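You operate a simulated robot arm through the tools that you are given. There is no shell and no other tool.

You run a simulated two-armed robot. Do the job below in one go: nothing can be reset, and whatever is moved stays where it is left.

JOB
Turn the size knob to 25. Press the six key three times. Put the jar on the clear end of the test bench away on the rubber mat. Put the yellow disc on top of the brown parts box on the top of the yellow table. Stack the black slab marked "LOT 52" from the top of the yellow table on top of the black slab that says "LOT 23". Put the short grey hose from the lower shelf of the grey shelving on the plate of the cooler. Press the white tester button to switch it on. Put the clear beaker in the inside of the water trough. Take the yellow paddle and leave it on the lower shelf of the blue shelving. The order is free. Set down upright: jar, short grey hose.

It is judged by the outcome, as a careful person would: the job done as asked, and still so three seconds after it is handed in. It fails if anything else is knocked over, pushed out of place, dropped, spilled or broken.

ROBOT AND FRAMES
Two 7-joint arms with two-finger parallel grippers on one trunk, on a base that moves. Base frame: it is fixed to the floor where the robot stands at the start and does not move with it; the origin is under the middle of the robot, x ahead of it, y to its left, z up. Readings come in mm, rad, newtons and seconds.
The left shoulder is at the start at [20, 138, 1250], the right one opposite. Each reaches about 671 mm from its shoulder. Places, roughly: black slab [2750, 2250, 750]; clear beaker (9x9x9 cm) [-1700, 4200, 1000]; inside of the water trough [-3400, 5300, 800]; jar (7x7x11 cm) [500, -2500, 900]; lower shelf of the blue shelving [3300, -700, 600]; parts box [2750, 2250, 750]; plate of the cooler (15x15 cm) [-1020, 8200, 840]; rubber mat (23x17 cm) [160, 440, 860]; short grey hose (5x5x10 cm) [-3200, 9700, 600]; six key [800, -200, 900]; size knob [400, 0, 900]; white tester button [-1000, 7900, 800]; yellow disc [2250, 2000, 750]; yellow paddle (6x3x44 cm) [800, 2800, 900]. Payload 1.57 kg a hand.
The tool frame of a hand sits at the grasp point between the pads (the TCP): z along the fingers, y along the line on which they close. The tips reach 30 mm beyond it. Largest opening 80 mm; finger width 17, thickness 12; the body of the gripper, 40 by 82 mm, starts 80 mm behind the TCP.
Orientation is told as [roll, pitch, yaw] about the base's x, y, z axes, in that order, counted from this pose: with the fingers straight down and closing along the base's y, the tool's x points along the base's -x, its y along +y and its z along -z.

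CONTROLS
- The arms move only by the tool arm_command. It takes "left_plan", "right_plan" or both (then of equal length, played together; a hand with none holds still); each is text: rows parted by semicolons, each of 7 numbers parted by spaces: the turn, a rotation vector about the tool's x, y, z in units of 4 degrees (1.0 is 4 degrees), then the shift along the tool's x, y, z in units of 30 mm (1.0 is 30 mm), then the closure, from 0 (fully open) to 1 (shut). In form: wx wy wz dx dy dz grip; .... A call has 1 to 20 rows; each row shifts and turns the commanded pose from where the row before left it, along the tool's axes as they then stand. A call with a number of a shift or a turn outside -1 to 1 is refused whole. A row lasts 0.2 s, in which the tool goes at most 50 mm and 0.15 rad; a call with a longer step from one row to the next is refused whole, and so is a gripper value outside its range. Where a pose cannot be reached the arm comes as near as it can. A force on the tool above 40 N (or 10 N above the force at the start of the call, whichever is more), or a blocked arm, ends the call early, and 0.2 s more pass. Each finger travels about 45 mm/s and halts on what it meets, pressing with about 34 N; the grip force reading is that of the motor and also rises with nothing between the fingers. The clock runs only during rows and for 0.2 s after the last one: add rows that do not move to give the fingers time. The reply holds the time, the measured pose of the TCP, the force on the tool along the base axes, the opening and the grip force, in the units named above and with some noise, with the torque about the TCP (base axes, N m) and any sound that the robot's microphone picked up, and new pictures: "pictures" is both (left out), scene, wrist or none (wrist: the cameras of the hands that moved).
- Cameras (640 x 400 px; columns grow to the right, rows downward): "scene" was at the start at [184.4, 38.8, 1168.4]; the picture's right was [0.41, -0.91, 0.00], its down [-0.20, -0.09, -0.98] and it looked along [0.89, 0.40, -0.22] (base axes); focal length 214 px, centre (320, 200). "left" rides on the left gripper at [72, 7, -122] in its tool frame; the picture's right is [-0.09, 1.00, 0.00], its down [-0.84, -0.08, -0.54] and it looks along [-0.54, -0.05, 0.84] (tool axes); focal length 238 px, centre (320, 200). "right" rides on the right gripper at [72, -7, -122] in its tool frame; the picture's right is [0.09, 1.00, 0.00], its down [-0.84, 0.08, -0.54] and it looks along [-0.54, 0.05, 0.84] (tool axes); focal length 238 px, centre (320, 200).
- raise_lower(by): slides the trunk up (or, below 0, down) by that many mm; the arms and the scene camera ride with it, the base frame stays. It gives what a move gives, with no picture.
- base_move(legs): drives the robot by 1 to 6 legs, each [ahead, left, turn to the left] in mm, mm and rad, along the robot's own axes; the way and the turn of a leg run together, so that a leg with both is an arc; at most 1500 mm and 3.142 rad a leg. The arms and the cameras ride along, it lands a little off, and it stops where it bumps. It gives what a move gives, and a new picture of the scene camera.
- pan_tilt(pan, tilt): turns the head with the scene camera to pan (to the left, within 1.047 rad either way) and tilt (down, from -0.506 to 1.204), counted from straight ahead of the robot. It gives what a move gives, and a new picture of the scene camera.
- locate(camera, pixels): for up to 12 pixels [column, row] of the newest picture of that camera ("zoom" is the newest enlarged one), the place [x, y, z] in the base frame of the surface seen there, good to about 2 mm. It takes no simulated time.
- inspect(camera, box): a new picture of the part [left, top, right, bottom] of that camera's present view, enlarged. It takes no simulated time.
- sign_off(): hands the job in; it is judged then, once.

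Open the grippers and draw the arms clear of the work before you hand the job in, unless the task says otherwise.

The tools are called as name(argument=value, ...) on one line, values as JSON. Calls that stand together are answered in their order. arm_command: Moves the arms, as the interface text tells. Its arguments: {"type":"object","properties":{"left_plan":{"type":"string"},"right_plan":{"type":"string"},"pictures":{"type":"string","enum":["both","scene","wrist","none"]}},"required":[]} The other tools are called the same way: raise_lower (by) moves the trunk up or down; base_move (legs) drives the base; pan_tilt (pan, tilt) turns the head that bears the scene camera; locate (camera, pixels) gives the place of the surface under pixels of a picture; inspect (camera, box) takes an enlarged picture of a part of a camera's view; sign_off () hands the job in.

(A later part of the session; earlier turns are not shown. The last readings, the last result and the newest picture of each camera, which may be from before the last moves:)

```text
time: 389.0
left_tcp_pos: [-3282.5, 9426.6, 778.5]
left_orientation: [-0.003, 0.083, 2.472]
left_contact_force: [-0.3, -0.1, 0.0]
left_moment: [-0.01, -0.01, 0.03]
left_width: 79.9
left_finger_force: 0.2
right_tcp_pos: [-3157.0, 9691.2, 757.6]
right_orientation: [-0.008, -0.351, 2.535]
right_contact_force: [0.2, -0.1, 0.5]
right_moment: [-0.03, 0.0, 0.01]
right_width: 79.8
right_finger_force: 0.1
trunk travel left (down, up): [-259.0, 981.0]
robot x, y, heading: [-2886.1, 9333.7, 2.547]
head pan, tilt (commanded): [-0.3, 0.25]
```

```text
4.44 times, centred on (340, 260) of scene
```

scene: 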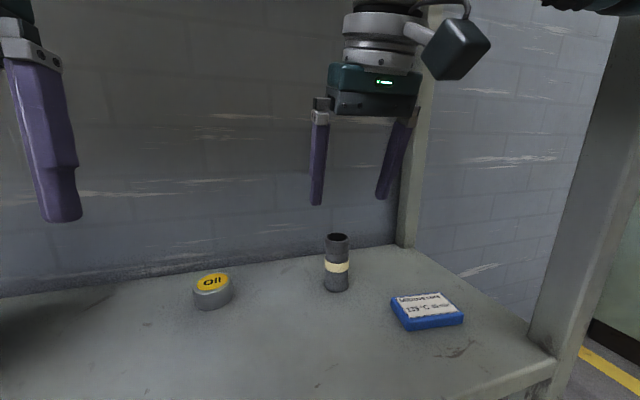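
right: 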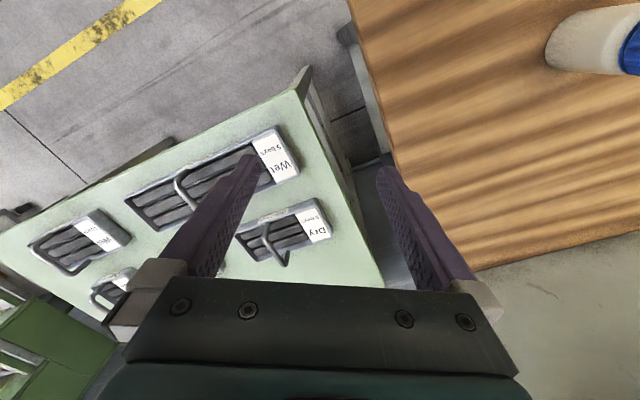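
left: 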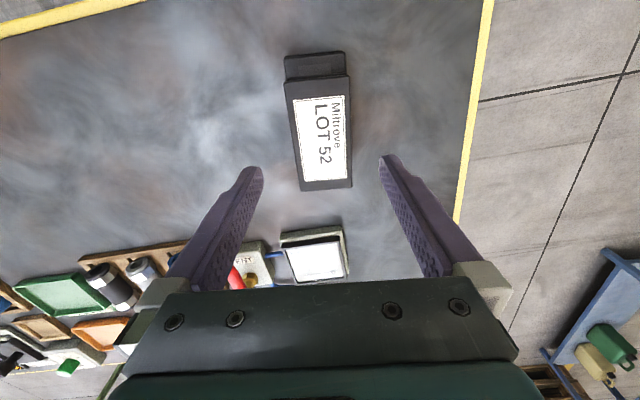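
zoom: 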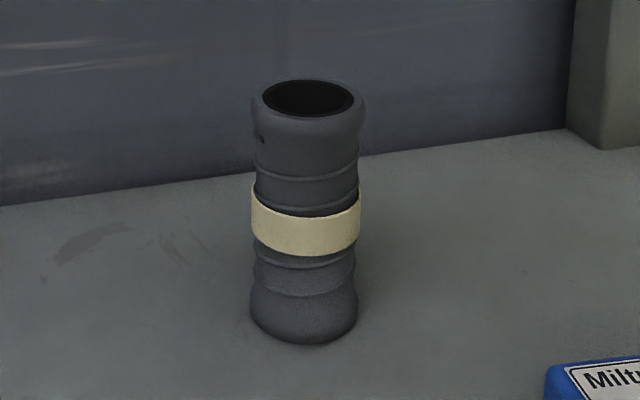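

locate(camera="zoom", pixels=[[305, 235], [255, 225], [358, 225], [305, 330], [262, 95], [355, 95], [308, 120], [308, 82], [305, 345]])

```text
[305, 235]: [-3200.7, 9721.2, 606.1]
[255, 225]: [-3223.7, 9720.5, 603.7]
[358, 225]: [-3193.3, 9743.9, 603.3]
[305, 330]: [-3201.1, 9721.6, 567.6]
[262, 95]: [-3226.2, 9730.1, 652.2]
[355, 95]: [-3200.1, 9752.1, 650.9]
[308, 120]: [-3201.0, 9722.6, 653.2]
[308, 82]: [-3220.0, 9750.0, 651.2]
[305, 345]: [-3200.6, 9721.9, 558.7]
```

Hose centre (-3211.5,9738), top z 652. I move the hand over it and check from the wrist camera.

arm_command(right_plan="0 0 0 -0.746 -0.082 0.273 0;0 0 0 -0.746 -0.082 0.273 0;0 0 0 -0.746 -0.082 0.273 0;0 0 0 0.277 0 0.757 0;0 0 0 0 0 0 0", pictures="both")

```text
time: 390.2
left_tcp_pos: [-3283.0, 9426.5, 777.6]
left_orientation: [-0.001, 0.085, 2.471]
left_contact_force: [0.3, -0.4, -0.9]
left_moment: [0.0, 0.04, 0.0]
left_width: 79.9
left_finger_force: 0.1
right_tcp_pos: [-3215.1, 9737.2, 732.8]
right_orientation: [-0.008, -0.351, 2.533]
right_contact_force: [0.2, -0.3, 0.4]
right_moment: [-0.02, 0.0, 0.0]
right_width: 80.1
right_finger_force: 0.0
trunk travel left (down, up): [-259.0, 981.0]
robot x, y, heading: [-2883.7, 9332.4, 2.544]
head pan, tilt (commanded): [-0.3, 0.25]
```

scene: 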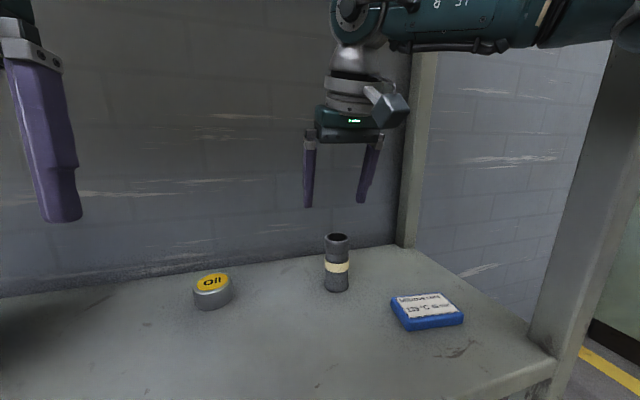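
right: 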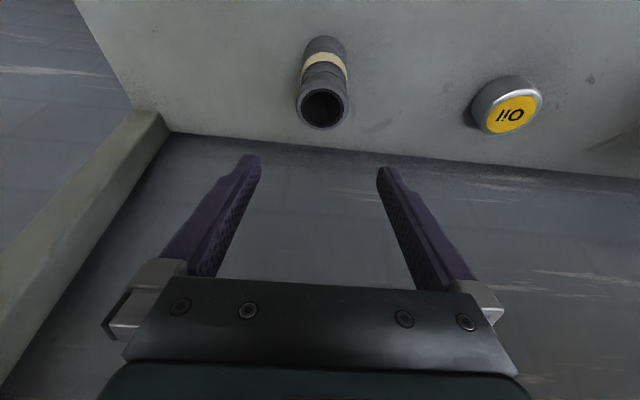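

The hose is centred between the fingers. I descend straight down around it and close.

arm_command(right_plan="0 0 0 0.3 -0.05 0.757 0;0 0 0 0.29 0 0.757 0;0 0 0 0.278 0 0.757 0;0 0 0 0.278 0 0.757 0;0 0 0 0.278 0 0.757 0;0 0 0 0 0 0 0", pictures="both")

```text
time: 391.6
left_tcp_pos: [-3283.1, 9426.1, 777.6]
left_orientation: [-0.003, 0.083, 2.473]
left_contact_force: [0.0, -0.3, -0.3]
left_moment: [0.0, 0.05, 0.02]
left_width: 80.0
left_finger_force: 0.2
right_tcp_pos: [-3210.6, 9739.3, 611.9]
right_orientation: [-0.007, -0.35, 2.534]
right_contact_force: [-0.5, -0.1, -0.7]
right_moment: [-0.01, 0.01, -0.04]
right_width: 79.9
right_finger_force: 0.0
trunk travel left (down, up): [-259.0, 981.0]
robot x, y, heading: [-2883.5, 9333.6, 2.546]
head pan, tilt (commanded): [-0.3, 0.25]
```

scene: 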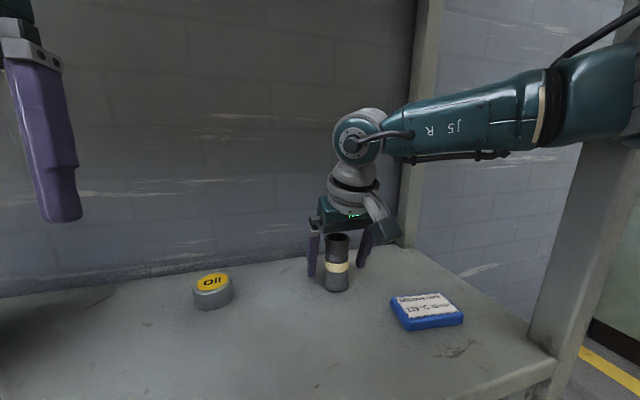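
right: 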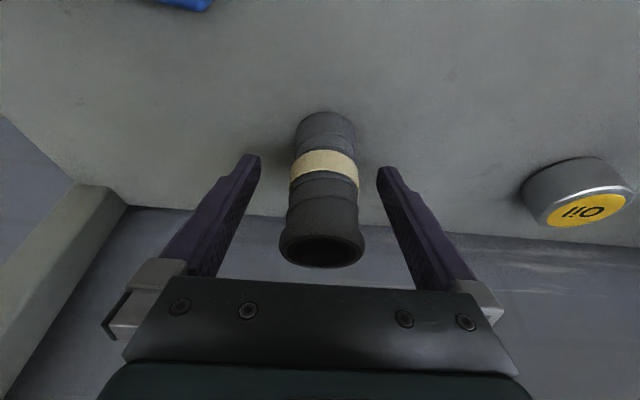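

Centred around the hose. I close the fingers.

arm_command(right_plan="0 0 0 0 0 0 1;0 0 0 0 0 0 1;0 0 0 0 0 0 1;0 0 0 0 0 0 1;0 0 0 0 0 0 1", pictures="wrist")

```text
time: 392.8
left_tcp_pos: [-3281.9, 9426.3, 778.1]
left_orientation: [-0.002, 0.085, 2.473]
left_contact_force: [0.3, 0.5, 0.2]
left_moment: [0.0, -0.03, -0.02]
left_width: 80.1
left_finger_force: 0.1
right_tcp_pos: [-3211.2, 9738.1, 611.2]
right_orientation: [-0.005, -0.351, 2.535]
right_contact_force: [0.1, -2.3, 1.8]
right_moment: [-0.15, 0.09, 0.0]
right_width: 44.4
right_finger_force: 34.3
trunk travel left (down, up): [-259.0, 981.0]
robot x, y, heading: [-2886.1, 9331.0, 2.546]
head pan, tilt (commanded): [-0.3, 0.25]
```

right: 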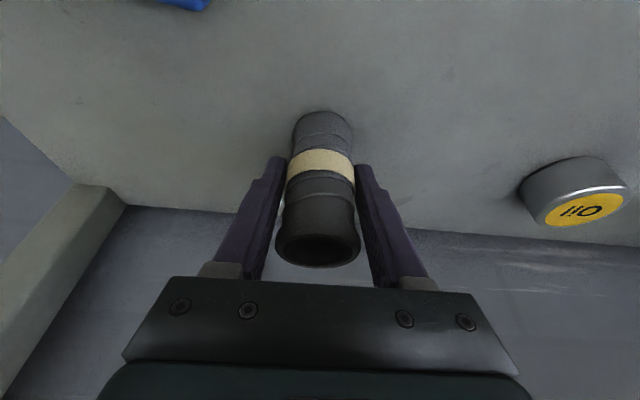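

Gripped at 44 mm. I lift 60 mm with the trunk and back straight out.

raise_lower(by=60)

base_move(legs=[[-450, 0, 0]])

```text
time: 393.8
left_tcp_pos: [-3283.3, 9425.5, 837.3]
left_orientation: [-0.002, 0.086, 2.473]
left_contact_force: [0.0, -0.8, 0.9]
left_moment: [-0.03, 0.0, 0.02]
left_width: 80.2
left_finger_force: 0.1
right_tcp_pos: [-3209.9, 9738.8, 672.7]
right_orientation: [-0.008, -0.349, 2.532]
right_contact_force: [0.5, -0.3, -1.5]
right_moment: [0.0, -0.01, -0.01]
right_width: 44.8
right_finger_force: 34.3
trunk travel left (down, up): [-319.0, 921.0]
robot x, y, heading: [-2886.2, 9330.6, 2.549]
head pan, tilt (commanded): [-0.3, 0.25]
```

```text
time: 396.5
left_tcp_pos: [-2914.0, 9176.6, 837.6]
left_orientation: [-0.003, 0.085, 2.475]
left_contact_force: [0.1, -0.5, 0.2]
left_moment: [0.01, -0.04, -0.01]
left_width: 80.0
left_finger_force: 0.0
right_tcp_pos: [-2844.3, 9489.4, 671.7]
right_orientation: [-0.007, -0.349, 2.537]
right_contact_force: [0.4, 0.3, -1.1]
right_moment: [-0.03, 0.0, 0.05]
right_width: 44.4
right_finger_force: 34.2
trunk travel left (down, up): [-319.0, 921.0]
robot x, y, heading: [-2516.1, 9084.5, 2.548]
head pan, tilt (commanded): [-0.3, 0.25]
```

scene: 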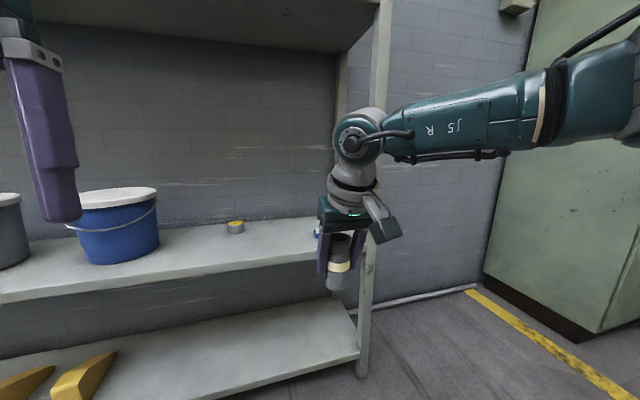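

The hose is held upright. I raise the trunk, go back into the corridor, turn to face the tester table and slide along it.

raise_lower(by=300)

base_move(legs=[[0, 720, 0], [0, 0, -1.59], [0, -900, 0]])

pan_tilt(pan=-0.3, tilt=0.45)

```text
time: 399.5
left_tcp_pos: [-2915.2, 9177.3, 1137.1]
left_orientation: [-0.002, 0.087, 2.474]
left_contact_force: [0.2, -0.1, 0.0]
left_moment: [-0.01, -0.04, 0.0]
left_width: 79.9
left_finger_force: 0.1
right_tcp_pos: [-2843.0, 9490.3, 971.9]
right_orientation: [-0.008, -0.349, 2.537]
right_contact_force: [-0.3, -0.1, -1.7]
right_moment: [0.01, 0.01, 0.02]
right_width: 44.4
right_finger_force: 34.3
trunk travel left (down, up): [-619.0, 621.0]
robot x, y, heading: [-2518.9, 9082.5, 2.551]
head pan, tilt (commanded): [-0.3, 0.25]
```

```text
time: 411.6
left_tcp_pos: [-2089.8, 8406.1, 1137.7]
left_orientation: [-0.003, 0.084, 0.936]
left_contact_force: [0.3, -0.2, 0.5]
left_moment: [0.02, -0.02, 0.01]
left_width: 80.2
left_finger_force: 0.0
right_tcp_pos: [-1776.0, 8344.8, 972.9]
right_orientation: [-0.007, -0.349, 0.996]
right_contact_force: [-0.3, 0.2, -1.2]
right_moment: [0.0, 0.03, 0.02]
right_width: 43.8
right_finger_force: 33.4
trunk travel left (down, up): [-619.0, 621.0]
robot x, y, heading: [-2171.1, 8002.5, 1.015]
head pan, tilt (commanded): [-0.3, 0.25]
```

scene: 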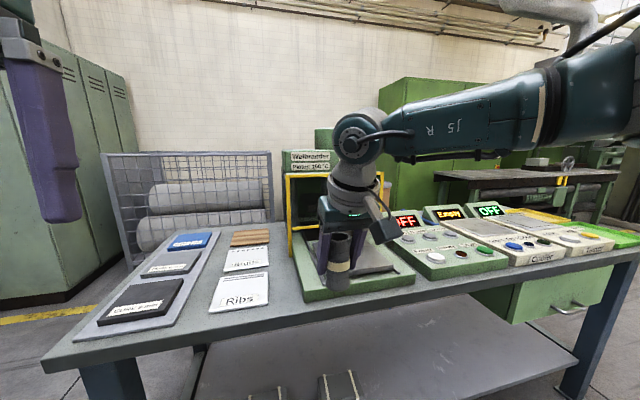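

```text
time: 412.3
left_tcp_pos: [-2091.0, 8406.5, 1137.8]
left_orientation: [-0.002, 0.087, 0.939]
left_contact_force: [-0.6, 0.3, 0.3]
left_moment: [0.0, 0.0, 0.03]
left_width: 80.0
left_finger_force: 0.0
right_tcp_pos: [-1775.3, 8345.5, 972.0]
right_orientation: [-0.007, -0.349, 0.999]
right_contact_force: [0.7, -0.6, -0.9]
right_moment: [0.01, -0.02, -0.03]
right_width: 44.0
right_finger_force: 34.4
trunk travel left (down, up): [-619.0, 621.0]
robot x, y, heading: [-2170.6, 8004.6, 1.008]
head pan, tilt (commanded): [-0.3, 0.45]
```

scene: 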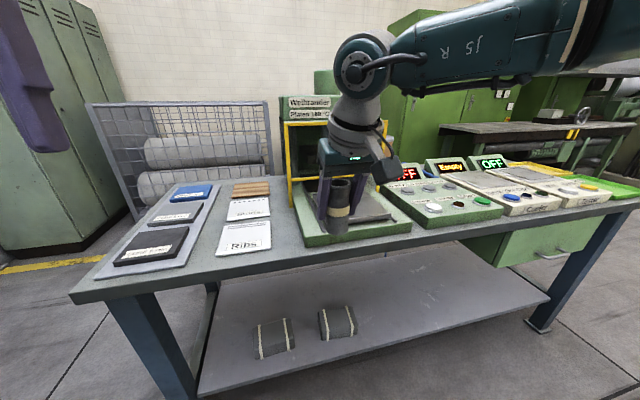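

I correct the heading and slide right to stand in front of the cooler.

base_move(legs=[[0, 0, -0.057], [-60, -650, 0]])

pan_tilt(pan=-0.2, tilt=0.6)

```text
time: 416.3
left_tcp_pos: [-1584.9, 7983.0, 1136.9]
left_orientation: [-0.002, 0.085, 0.877]
left_contact_force: [-0.6, -0.1, 0.8]
left_moment: [0.0, 0.03, 0.02]
left_width: 80.3
left_finger_force: 0.1
right_tcp_pos: [-1274.3, 7901.6, 972.2]
right_orientation: [-0.008, -0.348, 0.938]
right_contact_force: [0.1, -0.7, -1.8]
right_moment: [0.03, 0.02, 0.0]
right_width: 43.4
right_finger_force: 34.1
trunk travel left (down, up): [-619.0, 621.0]
robot x, y, heading: [-1687.7, 7590.4, 0.948]
head pan, tilt (commanded): [-0.3, 0.45]
```

scene: 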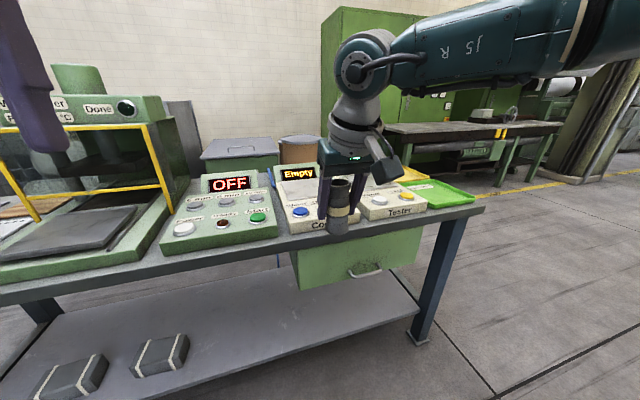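

```text
time: 417.0
left_tcp_pos: [-1584.6, 7984.1, 1136.8]
left_orientation: [-0.001, 0.084, 0.876]
left_contact_force: [0.2, 0.6, -0.4]
left_moment: [-0.01, 0.01, 0.04]
left_width: 80.0
left_finger_force: 0.0
right_tcp_pos: [-1274.4, 7902.8, 971.6]
right_orientation: [-0.007, -0.348, 0.938]
right_contact_force: [-0.1, -0.1, -0.3]
right_moment: [0.02, 0.0, 0.03]
right_width: 43.4
right_finger_force: 34.3
trunk travel left (down, up): [-619.0, 621.0]
robot x, y, heading: [-1688.6, 7590.5, 0.954]
head pan, tilt (commanded): [-0.201, 0.6]
```

scene: 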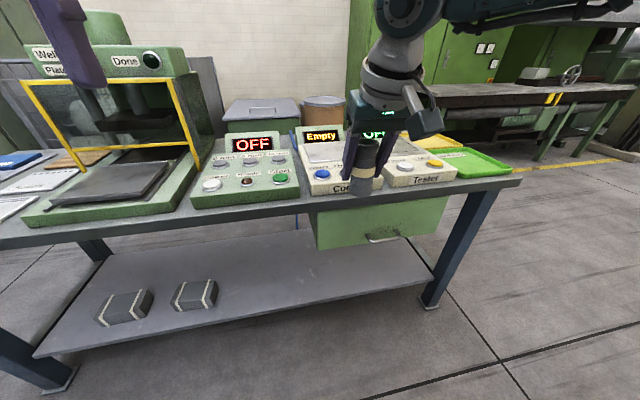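

I enlarge the cooler and tester panels.

inspect(camera="scene", box=[280, 110, 480, 215])

locate(camera="scene", pixels=[[322, 174], [330, 150], [405, 170], [434, 163], [345, 188], [430, 180], [415, 145], [321, 137], [345, 200], [480, 160], [310, 152], [460, 195]])

```text
3.20 times, centred on (380, 162) of scene
```

zoom: 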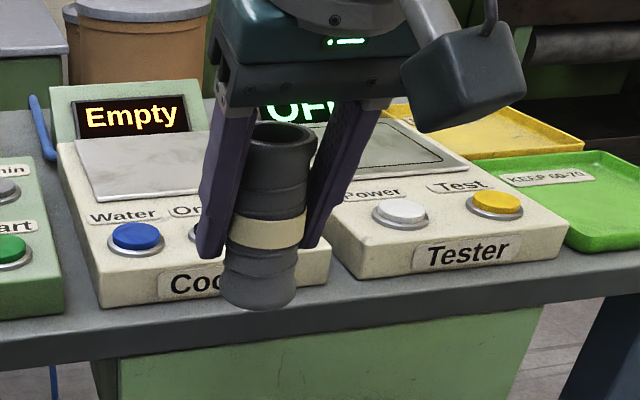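

```text
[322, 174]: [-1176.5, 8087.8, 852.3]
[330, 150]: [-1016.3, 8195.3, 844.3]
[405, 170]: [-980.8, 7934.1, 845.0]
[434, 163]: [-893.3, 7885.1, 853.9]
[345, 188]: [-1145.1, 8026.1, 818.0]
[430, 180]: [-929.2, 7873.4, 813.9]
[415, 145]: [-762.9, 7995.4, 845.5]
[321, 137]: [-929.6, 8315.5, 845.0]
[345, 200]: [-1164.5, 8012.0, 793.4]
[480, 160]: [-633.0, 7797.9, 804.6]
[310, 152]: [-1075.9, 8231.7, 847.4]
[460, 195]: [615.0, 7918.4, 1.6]
```

The cooler's plate is near (330,150) and the tester's white Power button at (405,166). Before advancing I check the press near the left hand.

locate(camera="scene", pixels=[[185, 68], [110, 75], [60, 60], [110, 30], [155, 60], [172, 95], [35, 100], [197, 165], [70, 30], [130, 15]])

```text
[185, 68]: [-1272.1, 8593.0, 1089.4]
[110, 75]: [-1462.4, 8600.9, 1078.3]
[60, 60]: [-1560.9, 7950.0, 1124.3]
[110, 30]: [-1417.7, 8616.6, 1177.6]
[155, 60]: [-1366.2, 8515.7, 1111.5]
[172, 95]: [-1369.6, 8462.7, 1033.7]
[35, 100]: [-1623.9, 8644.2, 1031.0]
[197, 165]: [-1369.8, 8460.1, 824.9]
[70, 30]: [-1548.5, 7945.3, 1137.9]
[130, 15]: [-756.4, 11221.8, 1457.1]
```

The press is clear of the left hand by over 70 mm. I advance so the hose comes over the cooler plate.

base_move(legs=[[250, -35, 0], [130, 0, 0]])

```text
time: 419.7
left_tcp_pos: [-1334.8, 8270.5, 1137.8]
left_orientation: [-0.002, 0.085, 0.874]
left_contact_force: [0.9, 0.7, 0.9]
left_moment: [0.0, -0.03, 0.0]
left_width: 79.8
left_finger_force: 0.0
right_tcp_pos: [-1024.9, 8190.1, 971.6]
right_orientation: [-0.007, -0.348, 0.937]
right_contact_force: [0.1, -0.4, -0.9]
right_moment: [-0.01, 0.03, -0.01]
right_width: 43.7
right_finger_force: 34.2
trunk travel left (down, up): [-619.0, 621.0]
robot x, y, heading: [-1441.5, 7879.0, 0.953]
head pan, tilt (commanded): [-0.201, 0.6]
```

scene: 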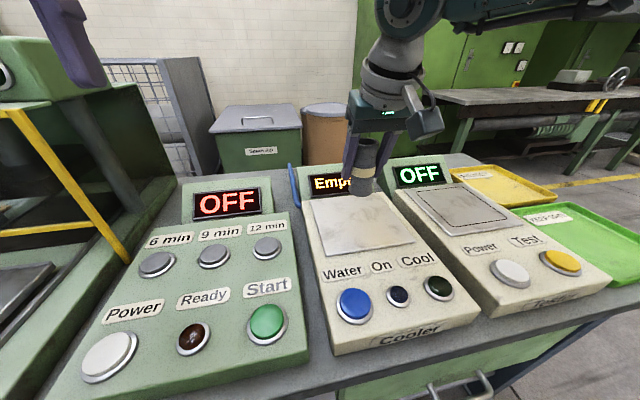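

The plate is visible at (365,222). I locate its corners, the white button and the display.

locate(camera="scene", pixels=[[312, 202], [385, 195], [412, 238], [327, 255], [362, 225], [510, 272], [562, 260], [330, 184], [418, 175], [350, 305], [398, 295], [440, 288]])

inspect(camera="scene", box=[290, 90, 470, 270])

```text
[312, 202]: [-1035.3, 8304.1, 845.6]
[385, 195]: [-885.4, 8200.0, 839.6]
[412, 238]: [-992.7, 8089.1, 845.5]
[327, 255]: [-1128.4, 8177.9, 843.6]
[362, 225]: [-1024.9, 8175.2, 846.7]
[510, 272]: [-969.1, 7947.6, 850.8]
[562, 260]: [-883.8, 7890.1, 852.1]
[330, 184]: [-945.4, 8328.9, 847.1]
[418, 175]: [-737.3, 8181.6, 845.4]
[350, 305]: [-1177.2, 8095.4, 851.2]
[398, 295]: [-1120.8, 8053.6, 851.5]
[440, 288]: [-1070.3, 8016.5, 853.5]
```

```text
2.22 times, centred on (380, 180) of scene
```

zoom: 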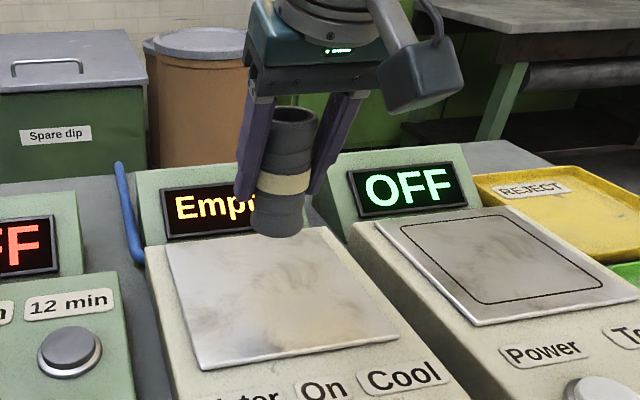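

Plate centre is about (-1010,8193), z 845.5. I shift the hose over it and lower to about 5 mm above.

arm_command(right_plan="0 0 0 0.125 -0.078 0.57 1;0 0 0 0.125 -0.078 0.57 1;0 0 0 0.125 -0.078 0.57 1;0 0 0 0.125 -0.078 0.57 1;0 0 0 0 0 0 1", pictures="both")

inspect(camera="scene", box=[290, 110, 470, 270])

```text
time: 420.9
left_tcp_pos: [-1336.5, 8271.7, 1137.5]
left_orientation: [-0.001, 0.085, 0.875]
left_contact_force: [0.6, 1.3, -0.6]
left_moment: [0.0, -0.04, -0.02]
left_width: 80.1
left_finger_force: 0.0
right_tcp_pos: [-1011.2, 8190.9, 901.6]
right_orientation: [-0.006, -0.349, 0.938]
right_contact_force: [0.2, -0.2, -1.3]
right_moment: [0.0, 0.0, 0.02]
right_width: 43.2
right_finger_force: 34.4
trunk travel left (down, up): [-619.0, 621.0]
robot x, y, heading: [-1441.9, 7877.5, 0.949]
head pan, tilt (commanded): [-0.201, 0.6]
```

scene: 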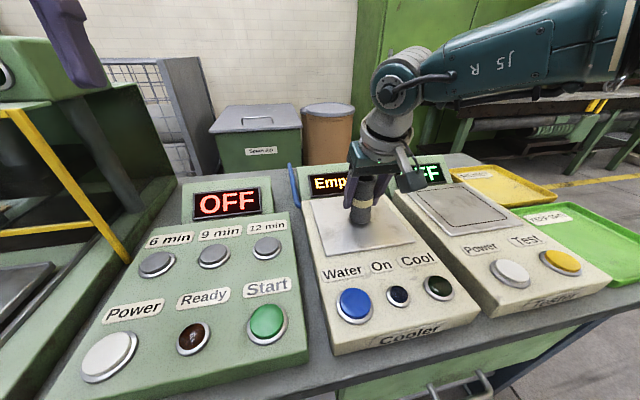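
right: 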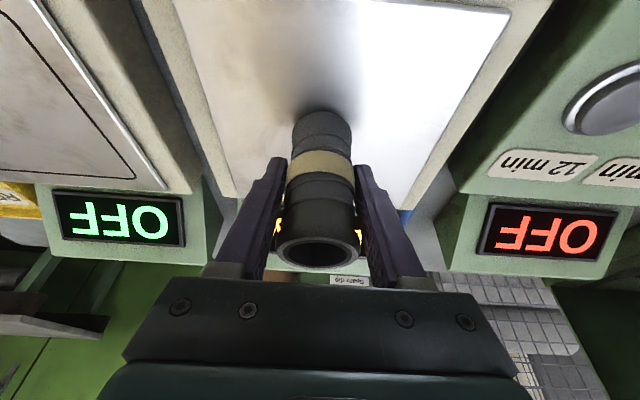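

```text
2.50 times, centred on (380, 190) of scene
```

zoom: 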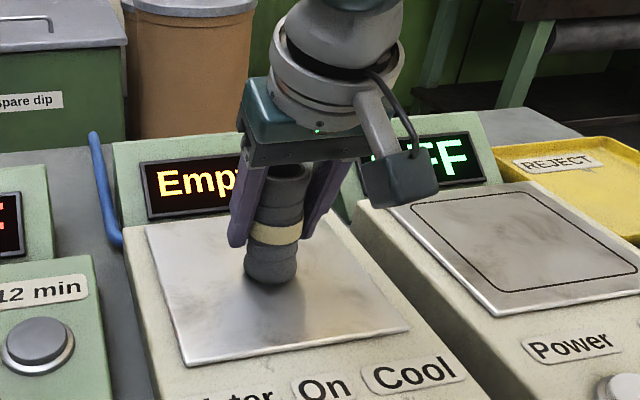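

The hose hovers over the plate's middle. I lower in small steps until it stands.

arm_command(right_plan="0 0 0 0.035 0 0.095 1;0 0 0 0.02 0 0.05 1;0 0 0 0 0 0 1", pictures="none")

```text
time: 421.7
left_tcp_pos: [-1335.9, 8269.5, 1137.0]
left_orientation: [-0.001, 0.084, 0.874]
left_contact_force: [-0.4, 0.4, -0.3]
left_moment: [0.0, -0.02, 0.02]
left_width: 79.9
left_finger_force: 0.0
right_tcp_pos: [-1013.4, 8191.2, 897.9]
right_orientation: [-0.006, -0.349, 0.938]
right_contact_force: [-0.4, 1.1, -1.8]
right_moment: [0.0, 0.01, 0.0]
right_width: 43.1
right_finger_force: 34.3
trunk travel left (down, up): [-619.0, 621.0]
robot x, y, heading: [-1436.9, 7876.6, 0.947]
head pan, tilt (commanded): [-0.201, 0.6]
```

arm_command(right_plan="0 0 0 0.015 0 0.045 1;0 0 0 0.012 0 0.03 1;0 0 0 0 0 0 1", pictures="none")

```text
time: 422.7
left_tcp_pos: [-1336.6, 8268.9, 1137.3]
left_orientation: [-0.005, 0.088, 0.875]
left_contact_force: [-0.3, -0.8, -0.8]
left_moment: [-0.02, 0.0, -0.01]
left_width: 80.0
left_finger_force: 0.0
right_tcp_pos: [-1012.7, 8191.2, 898.3]
right_orientation: [-0.004, -0.352, 0.936]
right_contact_force: [-4.4, -8.6, 14.0]
right_moment: [-0.11, 0.17, 0.06]
right_width: 43.4
right_finger_force: 34.1
trunk travel left (down, up): [-619.0, 621.0]
robot x, y, heading: [-1438.5, 7872.8, 0.95]
head pan, tilt (commanded): [-0.201, 0.6]
stopped in row 3 (right hand): the force on the tool passed its limit at 41 N (the readings are from after the stop); the commanded pose is now the measured one
```

The hose stands on the plate. I open the fingers and rise straight up.

arm_command(right_plan="0 0 0 0 0 0 0.5;0 0 0 0 0 0 0.3;0 0 0 0 0 0 0;0 0 0 0 0 0 0;0 0 0 0 0 0 0;0 0 0 -0.2 0 -0.55 0;0 0 0 -0.3 0 -0.82 0;0 0 0 -0.3 0 -0.82 0;0 0 0 -0.3 0 -0.82 0;0 0 0 -0.3 0 -0.82 0", pictures="both")

inspect(camera="scene", box=[290, 110, 470, 270])

```text
time: 424.9
left_tcp_pos: [-1335.0, 8271.2, 1137.2]
left_orientation: [-0.003, 0.086, 0.874]
left_contact_force: [0.0, -0.8, -0.2]
left_moment: [0.04, -0.01, -0.02]
left_width: 80.3
left_finger_force: 0.0
right_tcp_pos: [-1013.0, 8193.7, 1020.3]
right_orientation: [-0.004, -0.353, 0.936]
right_contact_force: [-0.4, -0.1, -0.6]
right_moment: [0.01, -0.01, 0.05]
right_width: 80.1
right_finger_force: 0.0
trunk travel left (down, up): [-619.0, 621.0]
robot x, y, heading: [-1442.1, 7875.8, 0.95]
head pan, tilt (commanded): [-0.201, 0.6]
```

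scene: 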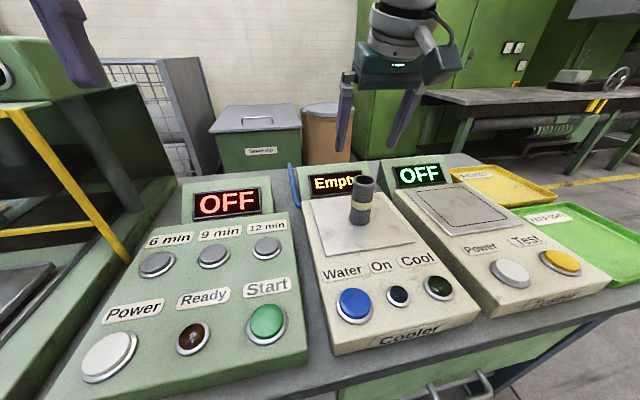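
right: 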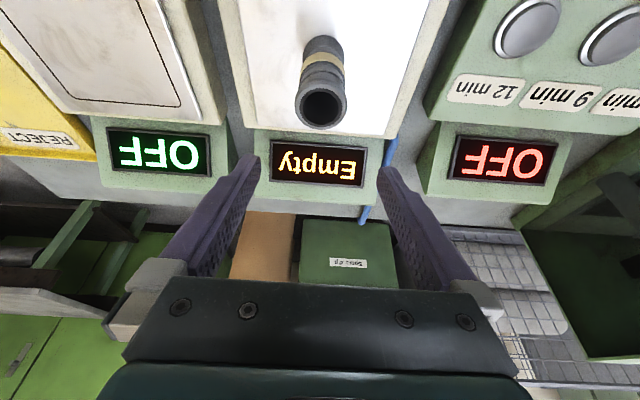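

```text
2.50 times, centred on (380, 190) of scene
```

zoom: 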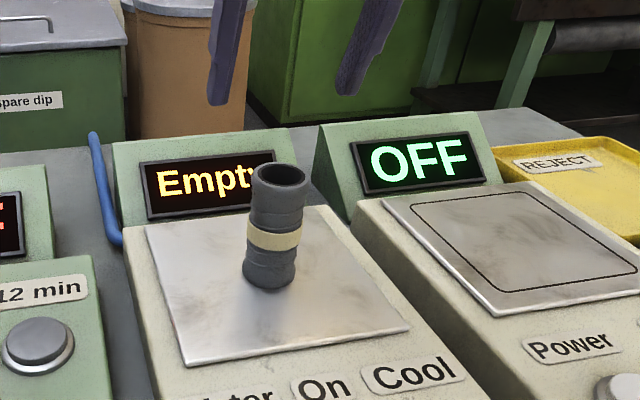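

The hose stands upright on the plate. Now for the tester's white Power button at (511,272): I slide the base right 200 mm and enlarge the button.

base_move(legs=[[0, -200, 0]])

pan_tilt(pan=-0.2, tilt=0.8)

```text
time: 426.5
left_tcp_pos: [-1175.6, 8155.2, 1138.1]
left_orientation: [-0.003, 0.087, 0.873]
left_contact_force: [0.9, 1.1, -0.4]
left_moment: [0.03, 0.0, 0.05]
left_width: 80.0
left_finger_force: 0.2
right_tcp_pos: [-852.0, 8078.2, 1021.4]
right_orientation: [-0.002, -0.35, 0.932]
right_contact_force: [0.0, 0.0, -0.6]
right_moment: [0.04, -0.01, 0.0]
right_width: 80.0
right_finger_force: 0.1
trunk travel left (down, up): [-619.0, 621.0]
robot x, y, heading: [-1285.6, 7764.0, 0.943]
head pan, tilt (commanded): [-0.201, 0.6]
```

scene: 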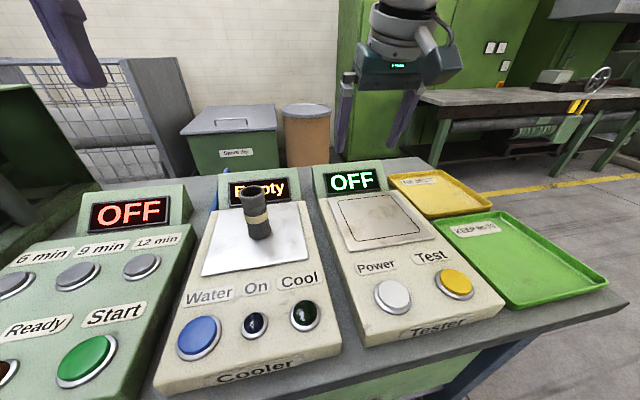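

```text
time: 427.2
left_tcp_pos: [-1175.1, 8154.6, 1137.6]
left_orientation: [-0.002, 0.086, 0.873]
left_contact_force: [-0.2, 0.0, 0.8]
left_moment: [-0.03, -0.03, -0.01]
left_width: 80.1
left_finger_force: 0.1
right_tcp_pos: [-852.4, 8077.0, 1019.2]
right_orientation: [-0.005, -0.35, 0.933]
right_contact_force: [0.8, -0.9, -0.8]
right_moment: [0.0, -0.01, 0.02]
right_width: 80.2
right_finger_force: 0.0
trunk travel left (down, up): [-619.0, 621.0]
robot x, y, heading: [-1276.9, 7760.0, 0.949]
head pan, tilt (commanded): [-0.201, 0.799]
```

scene: 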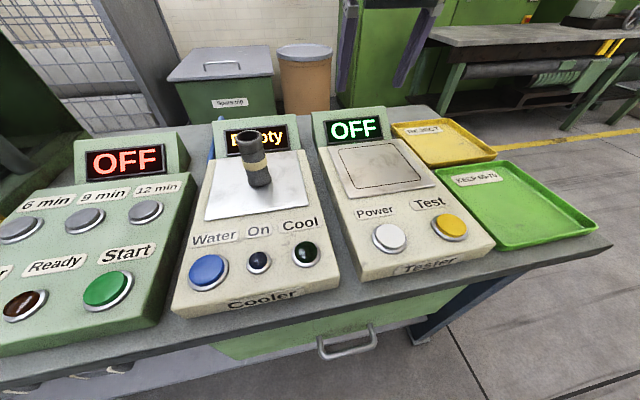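

The tester with Power (white, (390,237)) and Test (yellow, (450,227)) is in view. I locate the white cap precisely.

inspect(camera="scene", box=[350, 195, 480, 285])

```text
4.44 times, centred on (415, 240) of scene
```

zoom: 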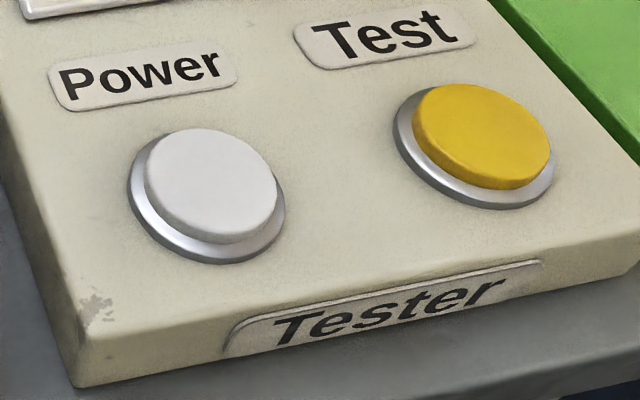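

locate(camera="zoom", pixels=[[212, 182], [155, 165], [268, 195], [220, 135], [200, 228], [481, 132], [100, 180], [320, 200], [140, 215], [340, 150]])

```text
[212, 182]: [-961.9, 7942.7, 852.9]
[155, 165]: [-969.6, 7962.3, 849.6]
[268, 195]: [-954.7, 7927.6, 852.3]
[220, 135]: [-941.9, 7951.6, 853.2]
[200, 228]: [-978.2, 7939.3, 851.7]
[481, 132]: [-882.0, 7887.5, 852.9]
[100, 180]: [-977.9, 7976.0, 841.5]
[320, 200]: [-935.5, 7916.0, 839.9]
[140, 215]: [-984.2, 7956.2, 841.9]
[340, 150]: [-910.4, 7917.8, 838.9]
```

The white cap's centre is (-962,7944), top z 852.5. I retract the right hand, set it straight down, and close the fingers.

arm_command(right_plan="0 0 0 0.897 0.05 -0.329 1;0 0 0 0.897 0.05 -0.329 1;0 0 0 0.897 0.05 -0.329 1;0 0 0 0.897 0.05 -0.329 1;0 0.835 0 0 0 0 1;0 0.835 0 0 0 0 1;0 0.835 0 0 0 0 1;0 0.835 0 0 0 0 1;0 0.835 0 0 0 0 1;0 0.835 0 0 0 0 1;0 0 0 0 0 0 1", pictures="wrist")

```text
time: 429.6
left_tcp_pos: [-1174.3, 8154.1, 1137.7]
left_orientation: [-0.002, 0.085, 0.871]
left_contact_force: [0.6, 0.1, 0.5]
left_moment: [-0.03, -0.02, 0.0]
left_width: 79.9
left_finger_force: 0.0
right_tcp_pos: [-924.5, 7988.9, 1022.0]
right_orientation: [-0.004, -0.002, 0.935]
right_contact_force: [-0.1, 0.5, 0.3]
right_moment: [-0.02, 0.0, 0.02]
right_width: 0.0
right_finger_force: 21.3
trunk travel left (down, up): [-619.0, 621.0]
robot x, y, heading: [-1284.0, 7760.1, 0.949]
head pan, tilt (commanded): [-0.201, 0.799]
```

right: 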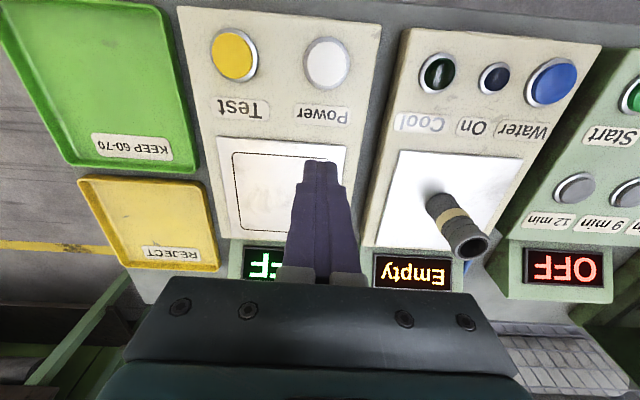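

I move over the white button and hover.

arm_command(right_plan="0 0 0 0.975 0.058 0 1;0 0 0 0.975 0.058 0 1;0 0 0 0 0 0.9 1;0 0 0 0 0 0.9 1;0 0 0 0 0 0.9 1;0 0 0 0 0 0.9 1;0 0 0 0 0 0 1", pictures="both")

inspect(camera="scene", box=[340, 150, 490, 285])

```text
time: 431.2
left_tcp_pos: [-1175.5, 8155.1, 1137.2]
left_orientation: [-0.001, 0.087, 0.874]
left_contact_force: [-0.3, -0.1, 0.6]
left_moment: [-0.01, 0.01, -0.02]
left_width: 79.8
left_finger_force: 0.1
right_tcp_pos: [-963.7, 7944.0, 911.4]
right_orientation: [-0.005, -0.001, 0.935]
right_contact_force: [0.2, -0.2, -0.2]
right_moment: [-0.02, -0.03, -0.02]
right_width: 0.0
right_finger_force: 21.4
trunk travel left (down, up): [-619.0, 621.0]
robot x, y, heading: [-1277.9, 7763.5, 0.948]
head pan, tilt (commanded): [-0.201, 0.799]
```

scene: 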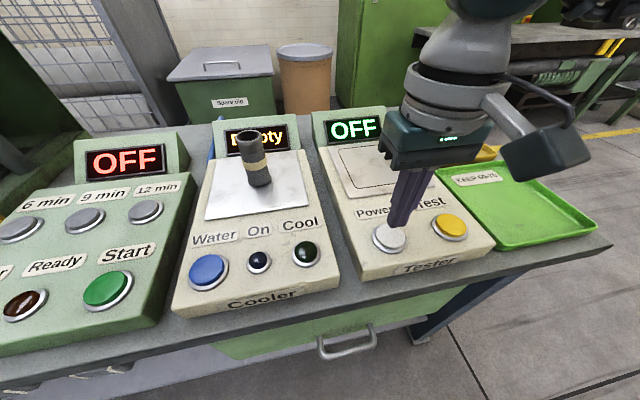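
right: 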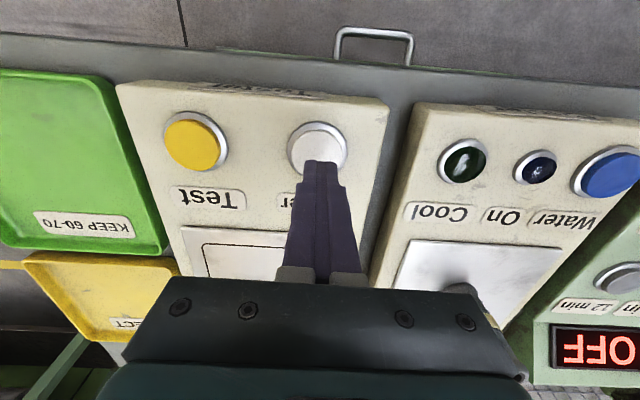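

```text
2.96 times, centred on (415, 218) of scene
```

zoom: 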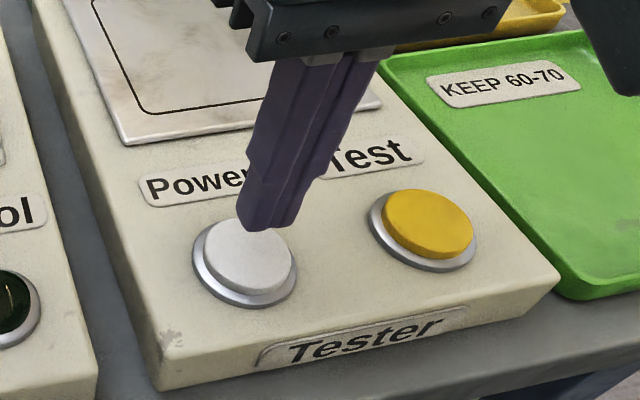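

Aligned over the white button. I press down.

arm_command(right_plan="0 0 0 0 0 0.8 1;0 0 0 0 0 0.2 1;0 0 0 0 0 0.12 1;0 0 0 0 0 0 1", pictures="scene")

```text
time: 432.2
left_tcp_pos: [-1175.0, 8154.3, 1136.9]
left_orientation: [-0.001, 0.084, 0.873]
left_contact_force: [0.3, 0.3, -0.4]
left_moment: [0.01, -0.03, 0.02]
left_width: 79.9
left_finger_force: 0.0
right_tcp_pos: [-962.3, 7942.8, 878.5]
right_orientation: [-0.001, -0.002, 0.935]
right_contact_force: [-1.3, -1.0, 4.9]
right_moment: [-0.03, 0.08, 0.01]
right_width: 0.0
right_finger_force: 21.7
trunk travel left (down, up): [-619.0, 621.0]
robot x, y, heading: [-1278.9, 7763.8, 0.948]
head pan, tilt (commanded): [-0.201, 0.799]
heard: click
```

scene: 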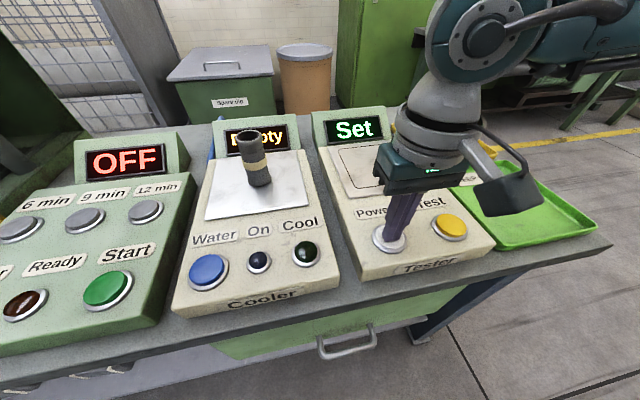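

A click was heard and the tester display changed from OFF to "Set". I lift the hand straight up.

arm_command(right_plan="0 0 0 0 0 -0.8 1;0 0 0 0 0 -0.9 1;0 0 0 0 0 -0.9 1;0 0 0 0 0 -0.9 1;0 0 0 0 0 -0.9 0.5;0 0 0 0 0 -0.9 0;0 0 0 0 0 0 0", pictures="scene")

inspect(camera="scene", box=[180, 90, 480, 290])

```text
time: 433.8
left_tcp_pos: [-1175.3, 8155.8, 1138.0]
left_orientation: [-0.002, 0.086, 0.873]
left_contact_force: [0.0, -0.7, 0.9]
left_moment: [0.04, 0.03, 0.01]
left_width: 80.0
left_finger_force: 0.1
right_tcp_pos: [-961.2, 7943.3, 1037.4]
right_orientation: [-0.003, -0.002, 0.934]
right_contact_force: [-0.7, -0.4, 0.4]
right_moment: [0.03, 0.01, 0.01]
right_width: 66.2
right_finger_force: 0.2
trunk travel left (down, up): [-619.0, 621.0]
robot x, y, heading: [-1280.0, 7759.6, 0.949]
head pan, tilt (commanded): [-0.201, 0.799]
```

scene: 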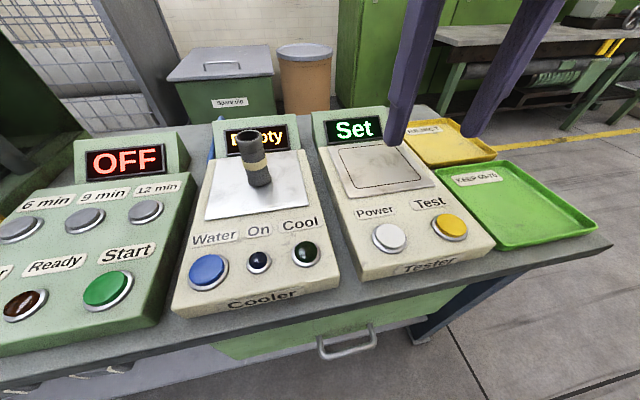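

```text
2.00 times, centred on (330, 190) of scene
```

zoom: 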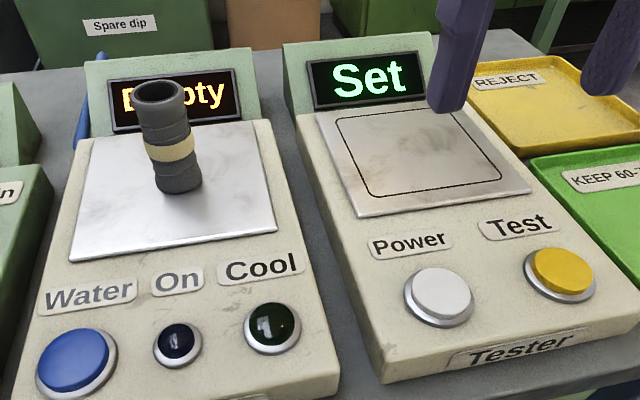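

Both tasks at this table are done. For the last item I drive back out of the corridor and down the aisle next to the trough line, then look at the beaker and trough from there.

base_move(legs=[[-400, 0, 0], [0, -1400, 0], [0, 0, 3.141]])

pan_tilt(pan=-0.35, tilt=0.2)

```text
time: 450.3
left_tcp_pos: [-498.0, 6190.6, 1137.8]
left_orientation: [-0.003, 0.086, -2.315]
left_contact_force: [-0.5, 0.8, 0.0]
left_moment: [-0.02, 0.02, 0.0]
left_width: 80.1
left_finger_force: 0.1
right_tcp_pos: [-702.1, 6411.1, 1035.2]
right_orientation: [-0.004, -0.003, -2.255]
right_contact_force: [0.1, -0.3, -0.2]
right_moment: [-0.02, -0.01, 0.01]
right_width: 80.0
right_finger_force: 0.0
trunk travel left (down, up): [-619.0, 621.0]
robot x, y, heading: [-374.4, 6577.2, -2.241]
head pan, tilt (commanded): [-0.201, 0.799]
```

scene: 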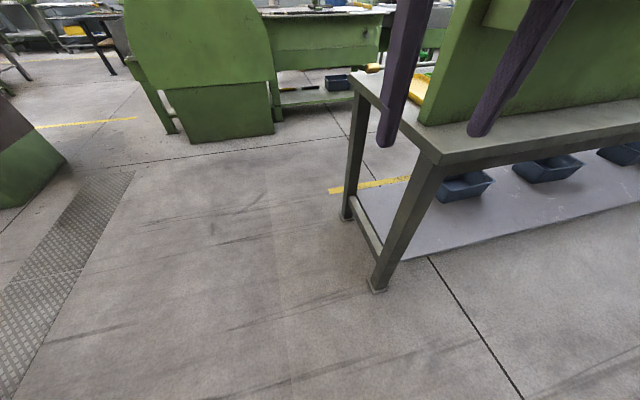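

```text
time: 451.3
left_tcp_pos: [-498.9, 6190.4, 1137.8]
left_orientation: [0.0, 0.085, -2.316]
left_contact_force: [-0.2, 0.0, 0.1]
left_moment: [0.01, 0.01, -0.01]
left_width: 79.9
left_finger_force: 0.1
right_tcp_pos: [-703.7, 6411.2, 1036.9]
right_orientation: [-0.002, 0.001, -2.253]
right_contact_force: [0.9, 0.0, -0.4]
right_moment: [-0.02, -0.02, -0.03]
right_width: 80.0
right_finger_force: 0.1
trunk travel left (down, up): [-619.0, 621.0]
robot x, y, heading: [-375.1, 6582.3, -2.238]
head pan, tilt (commanded): [-0.351, 0.201]
```

scene: 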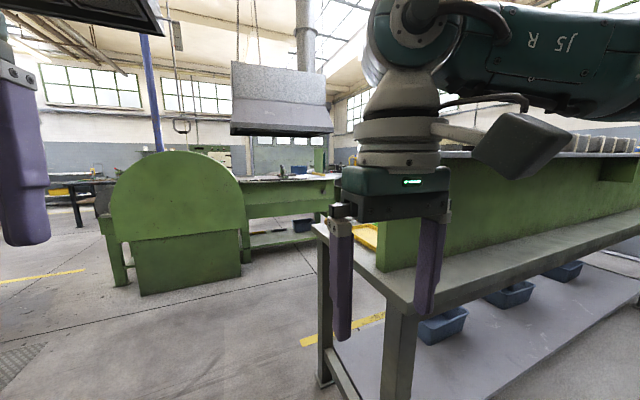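

I can see over the line behind the guard: a long green body at (290,190). I enlarge it.

inspect(camera="scene", box=[200, 130, 350, 250])

locate(camera="scene", pixels=[[175, 155], [240, 275], [145, 295], [300, 182], [255, 182], [330, 185], [245, 260], [310, 230], [270, 235], [318, 385], [380, 300], [340, 330]])

```text
3.33 times, centred on (275, 190) of scene
```

zoom: 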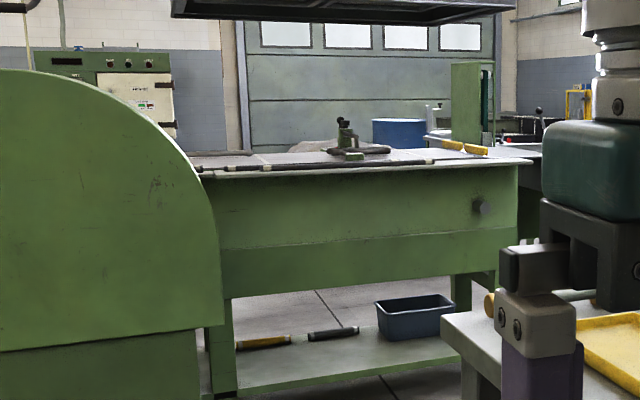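

```text
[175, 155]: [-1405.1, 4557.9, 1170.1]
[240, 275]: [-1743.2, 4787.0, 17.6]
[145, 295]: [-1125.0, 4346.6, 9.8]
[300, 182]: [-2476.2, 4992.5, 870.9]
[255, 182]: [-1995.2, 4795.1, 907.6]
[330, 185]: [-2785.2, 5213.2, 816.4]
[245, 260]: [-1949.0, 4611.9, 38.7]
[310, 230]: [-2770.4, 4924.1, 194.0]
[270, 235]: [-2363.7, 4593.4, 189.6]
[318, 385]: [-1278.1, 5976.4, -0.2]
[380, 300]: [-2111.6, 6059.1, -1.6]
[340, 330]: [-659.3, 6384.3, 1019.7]
```

I turn square and drive down past the workbench's end into the aisle beside the line, then look west.

base_move(legs=[[0, 0, 0.05], [1400, 80, 0], [250, 0, 0]])

pan_tilt(pan=-0.75, tilt=0.25)

```text
time: 460.1
left_tcp_pos: [-1367.6, 4809.6, 1137.1]
left_orientation: [-0.002, 0.086, -2.27]
left_contact_force: [0.1, 0.6, -1.2]
left_moment: [0.02, 0.01, 0.01]
left_width: 80.1
left_finger_force: 0.1
right_tcp_pos: [-1581.6, 5020.5, 1035.7]
right_orientation: [-0.004, -0.002, -2.206]
right_contact_force: [0.0, -0.1, 0.5]
right_moment: [0.0, -0.01, -0.01]
right_width: 80.2
right_finger_force: 0.1
trunk travel left (down, up): [-619.0, 621.0]
robot x, y, heading: [-1262.3, 5202.3, -2.195]
head pan, tilt (commanded): [-0.351, 0.201]
```

scene: 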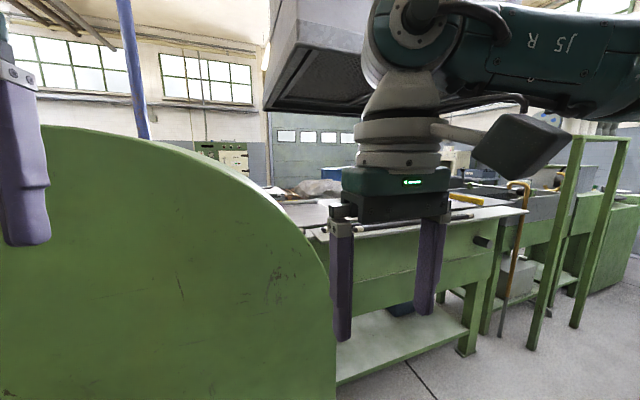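

```text
time: 460.9
left_tcp_pos: [-1367.3, 4810.1, 1137.2]
left_orientation: [-0.003, 0.086, -2.269]
left_contact_force: [-1.3, 0.7, 0.7]
left_moment: [-0.01, -0.04, 0.0]
left_width: 79.7
left_finger_force: 0.1
right_tcp_pos: [-1580.5, 5021.3, 1036.1]
right_orientation: [-0.004, 0.0, -2.207]
right_contact_force: [-0.6, 0.6, 0.9]
right_moment: [-0.02, -0.02, 0.01]
right_width: 79.9
right_finger_force: 0.0
trunk travel left (down, up): [-619.0, 621.0]
robot x, y, heading: [-1261.7, 5206.9, -2.195]
head pan, tilt (commanded): [-0.75, 0.25]
```

scene: 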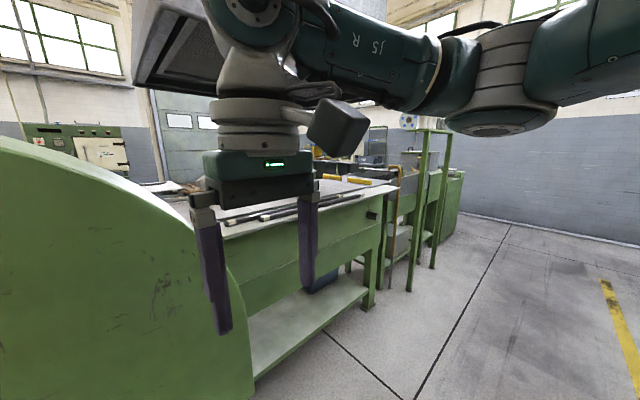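

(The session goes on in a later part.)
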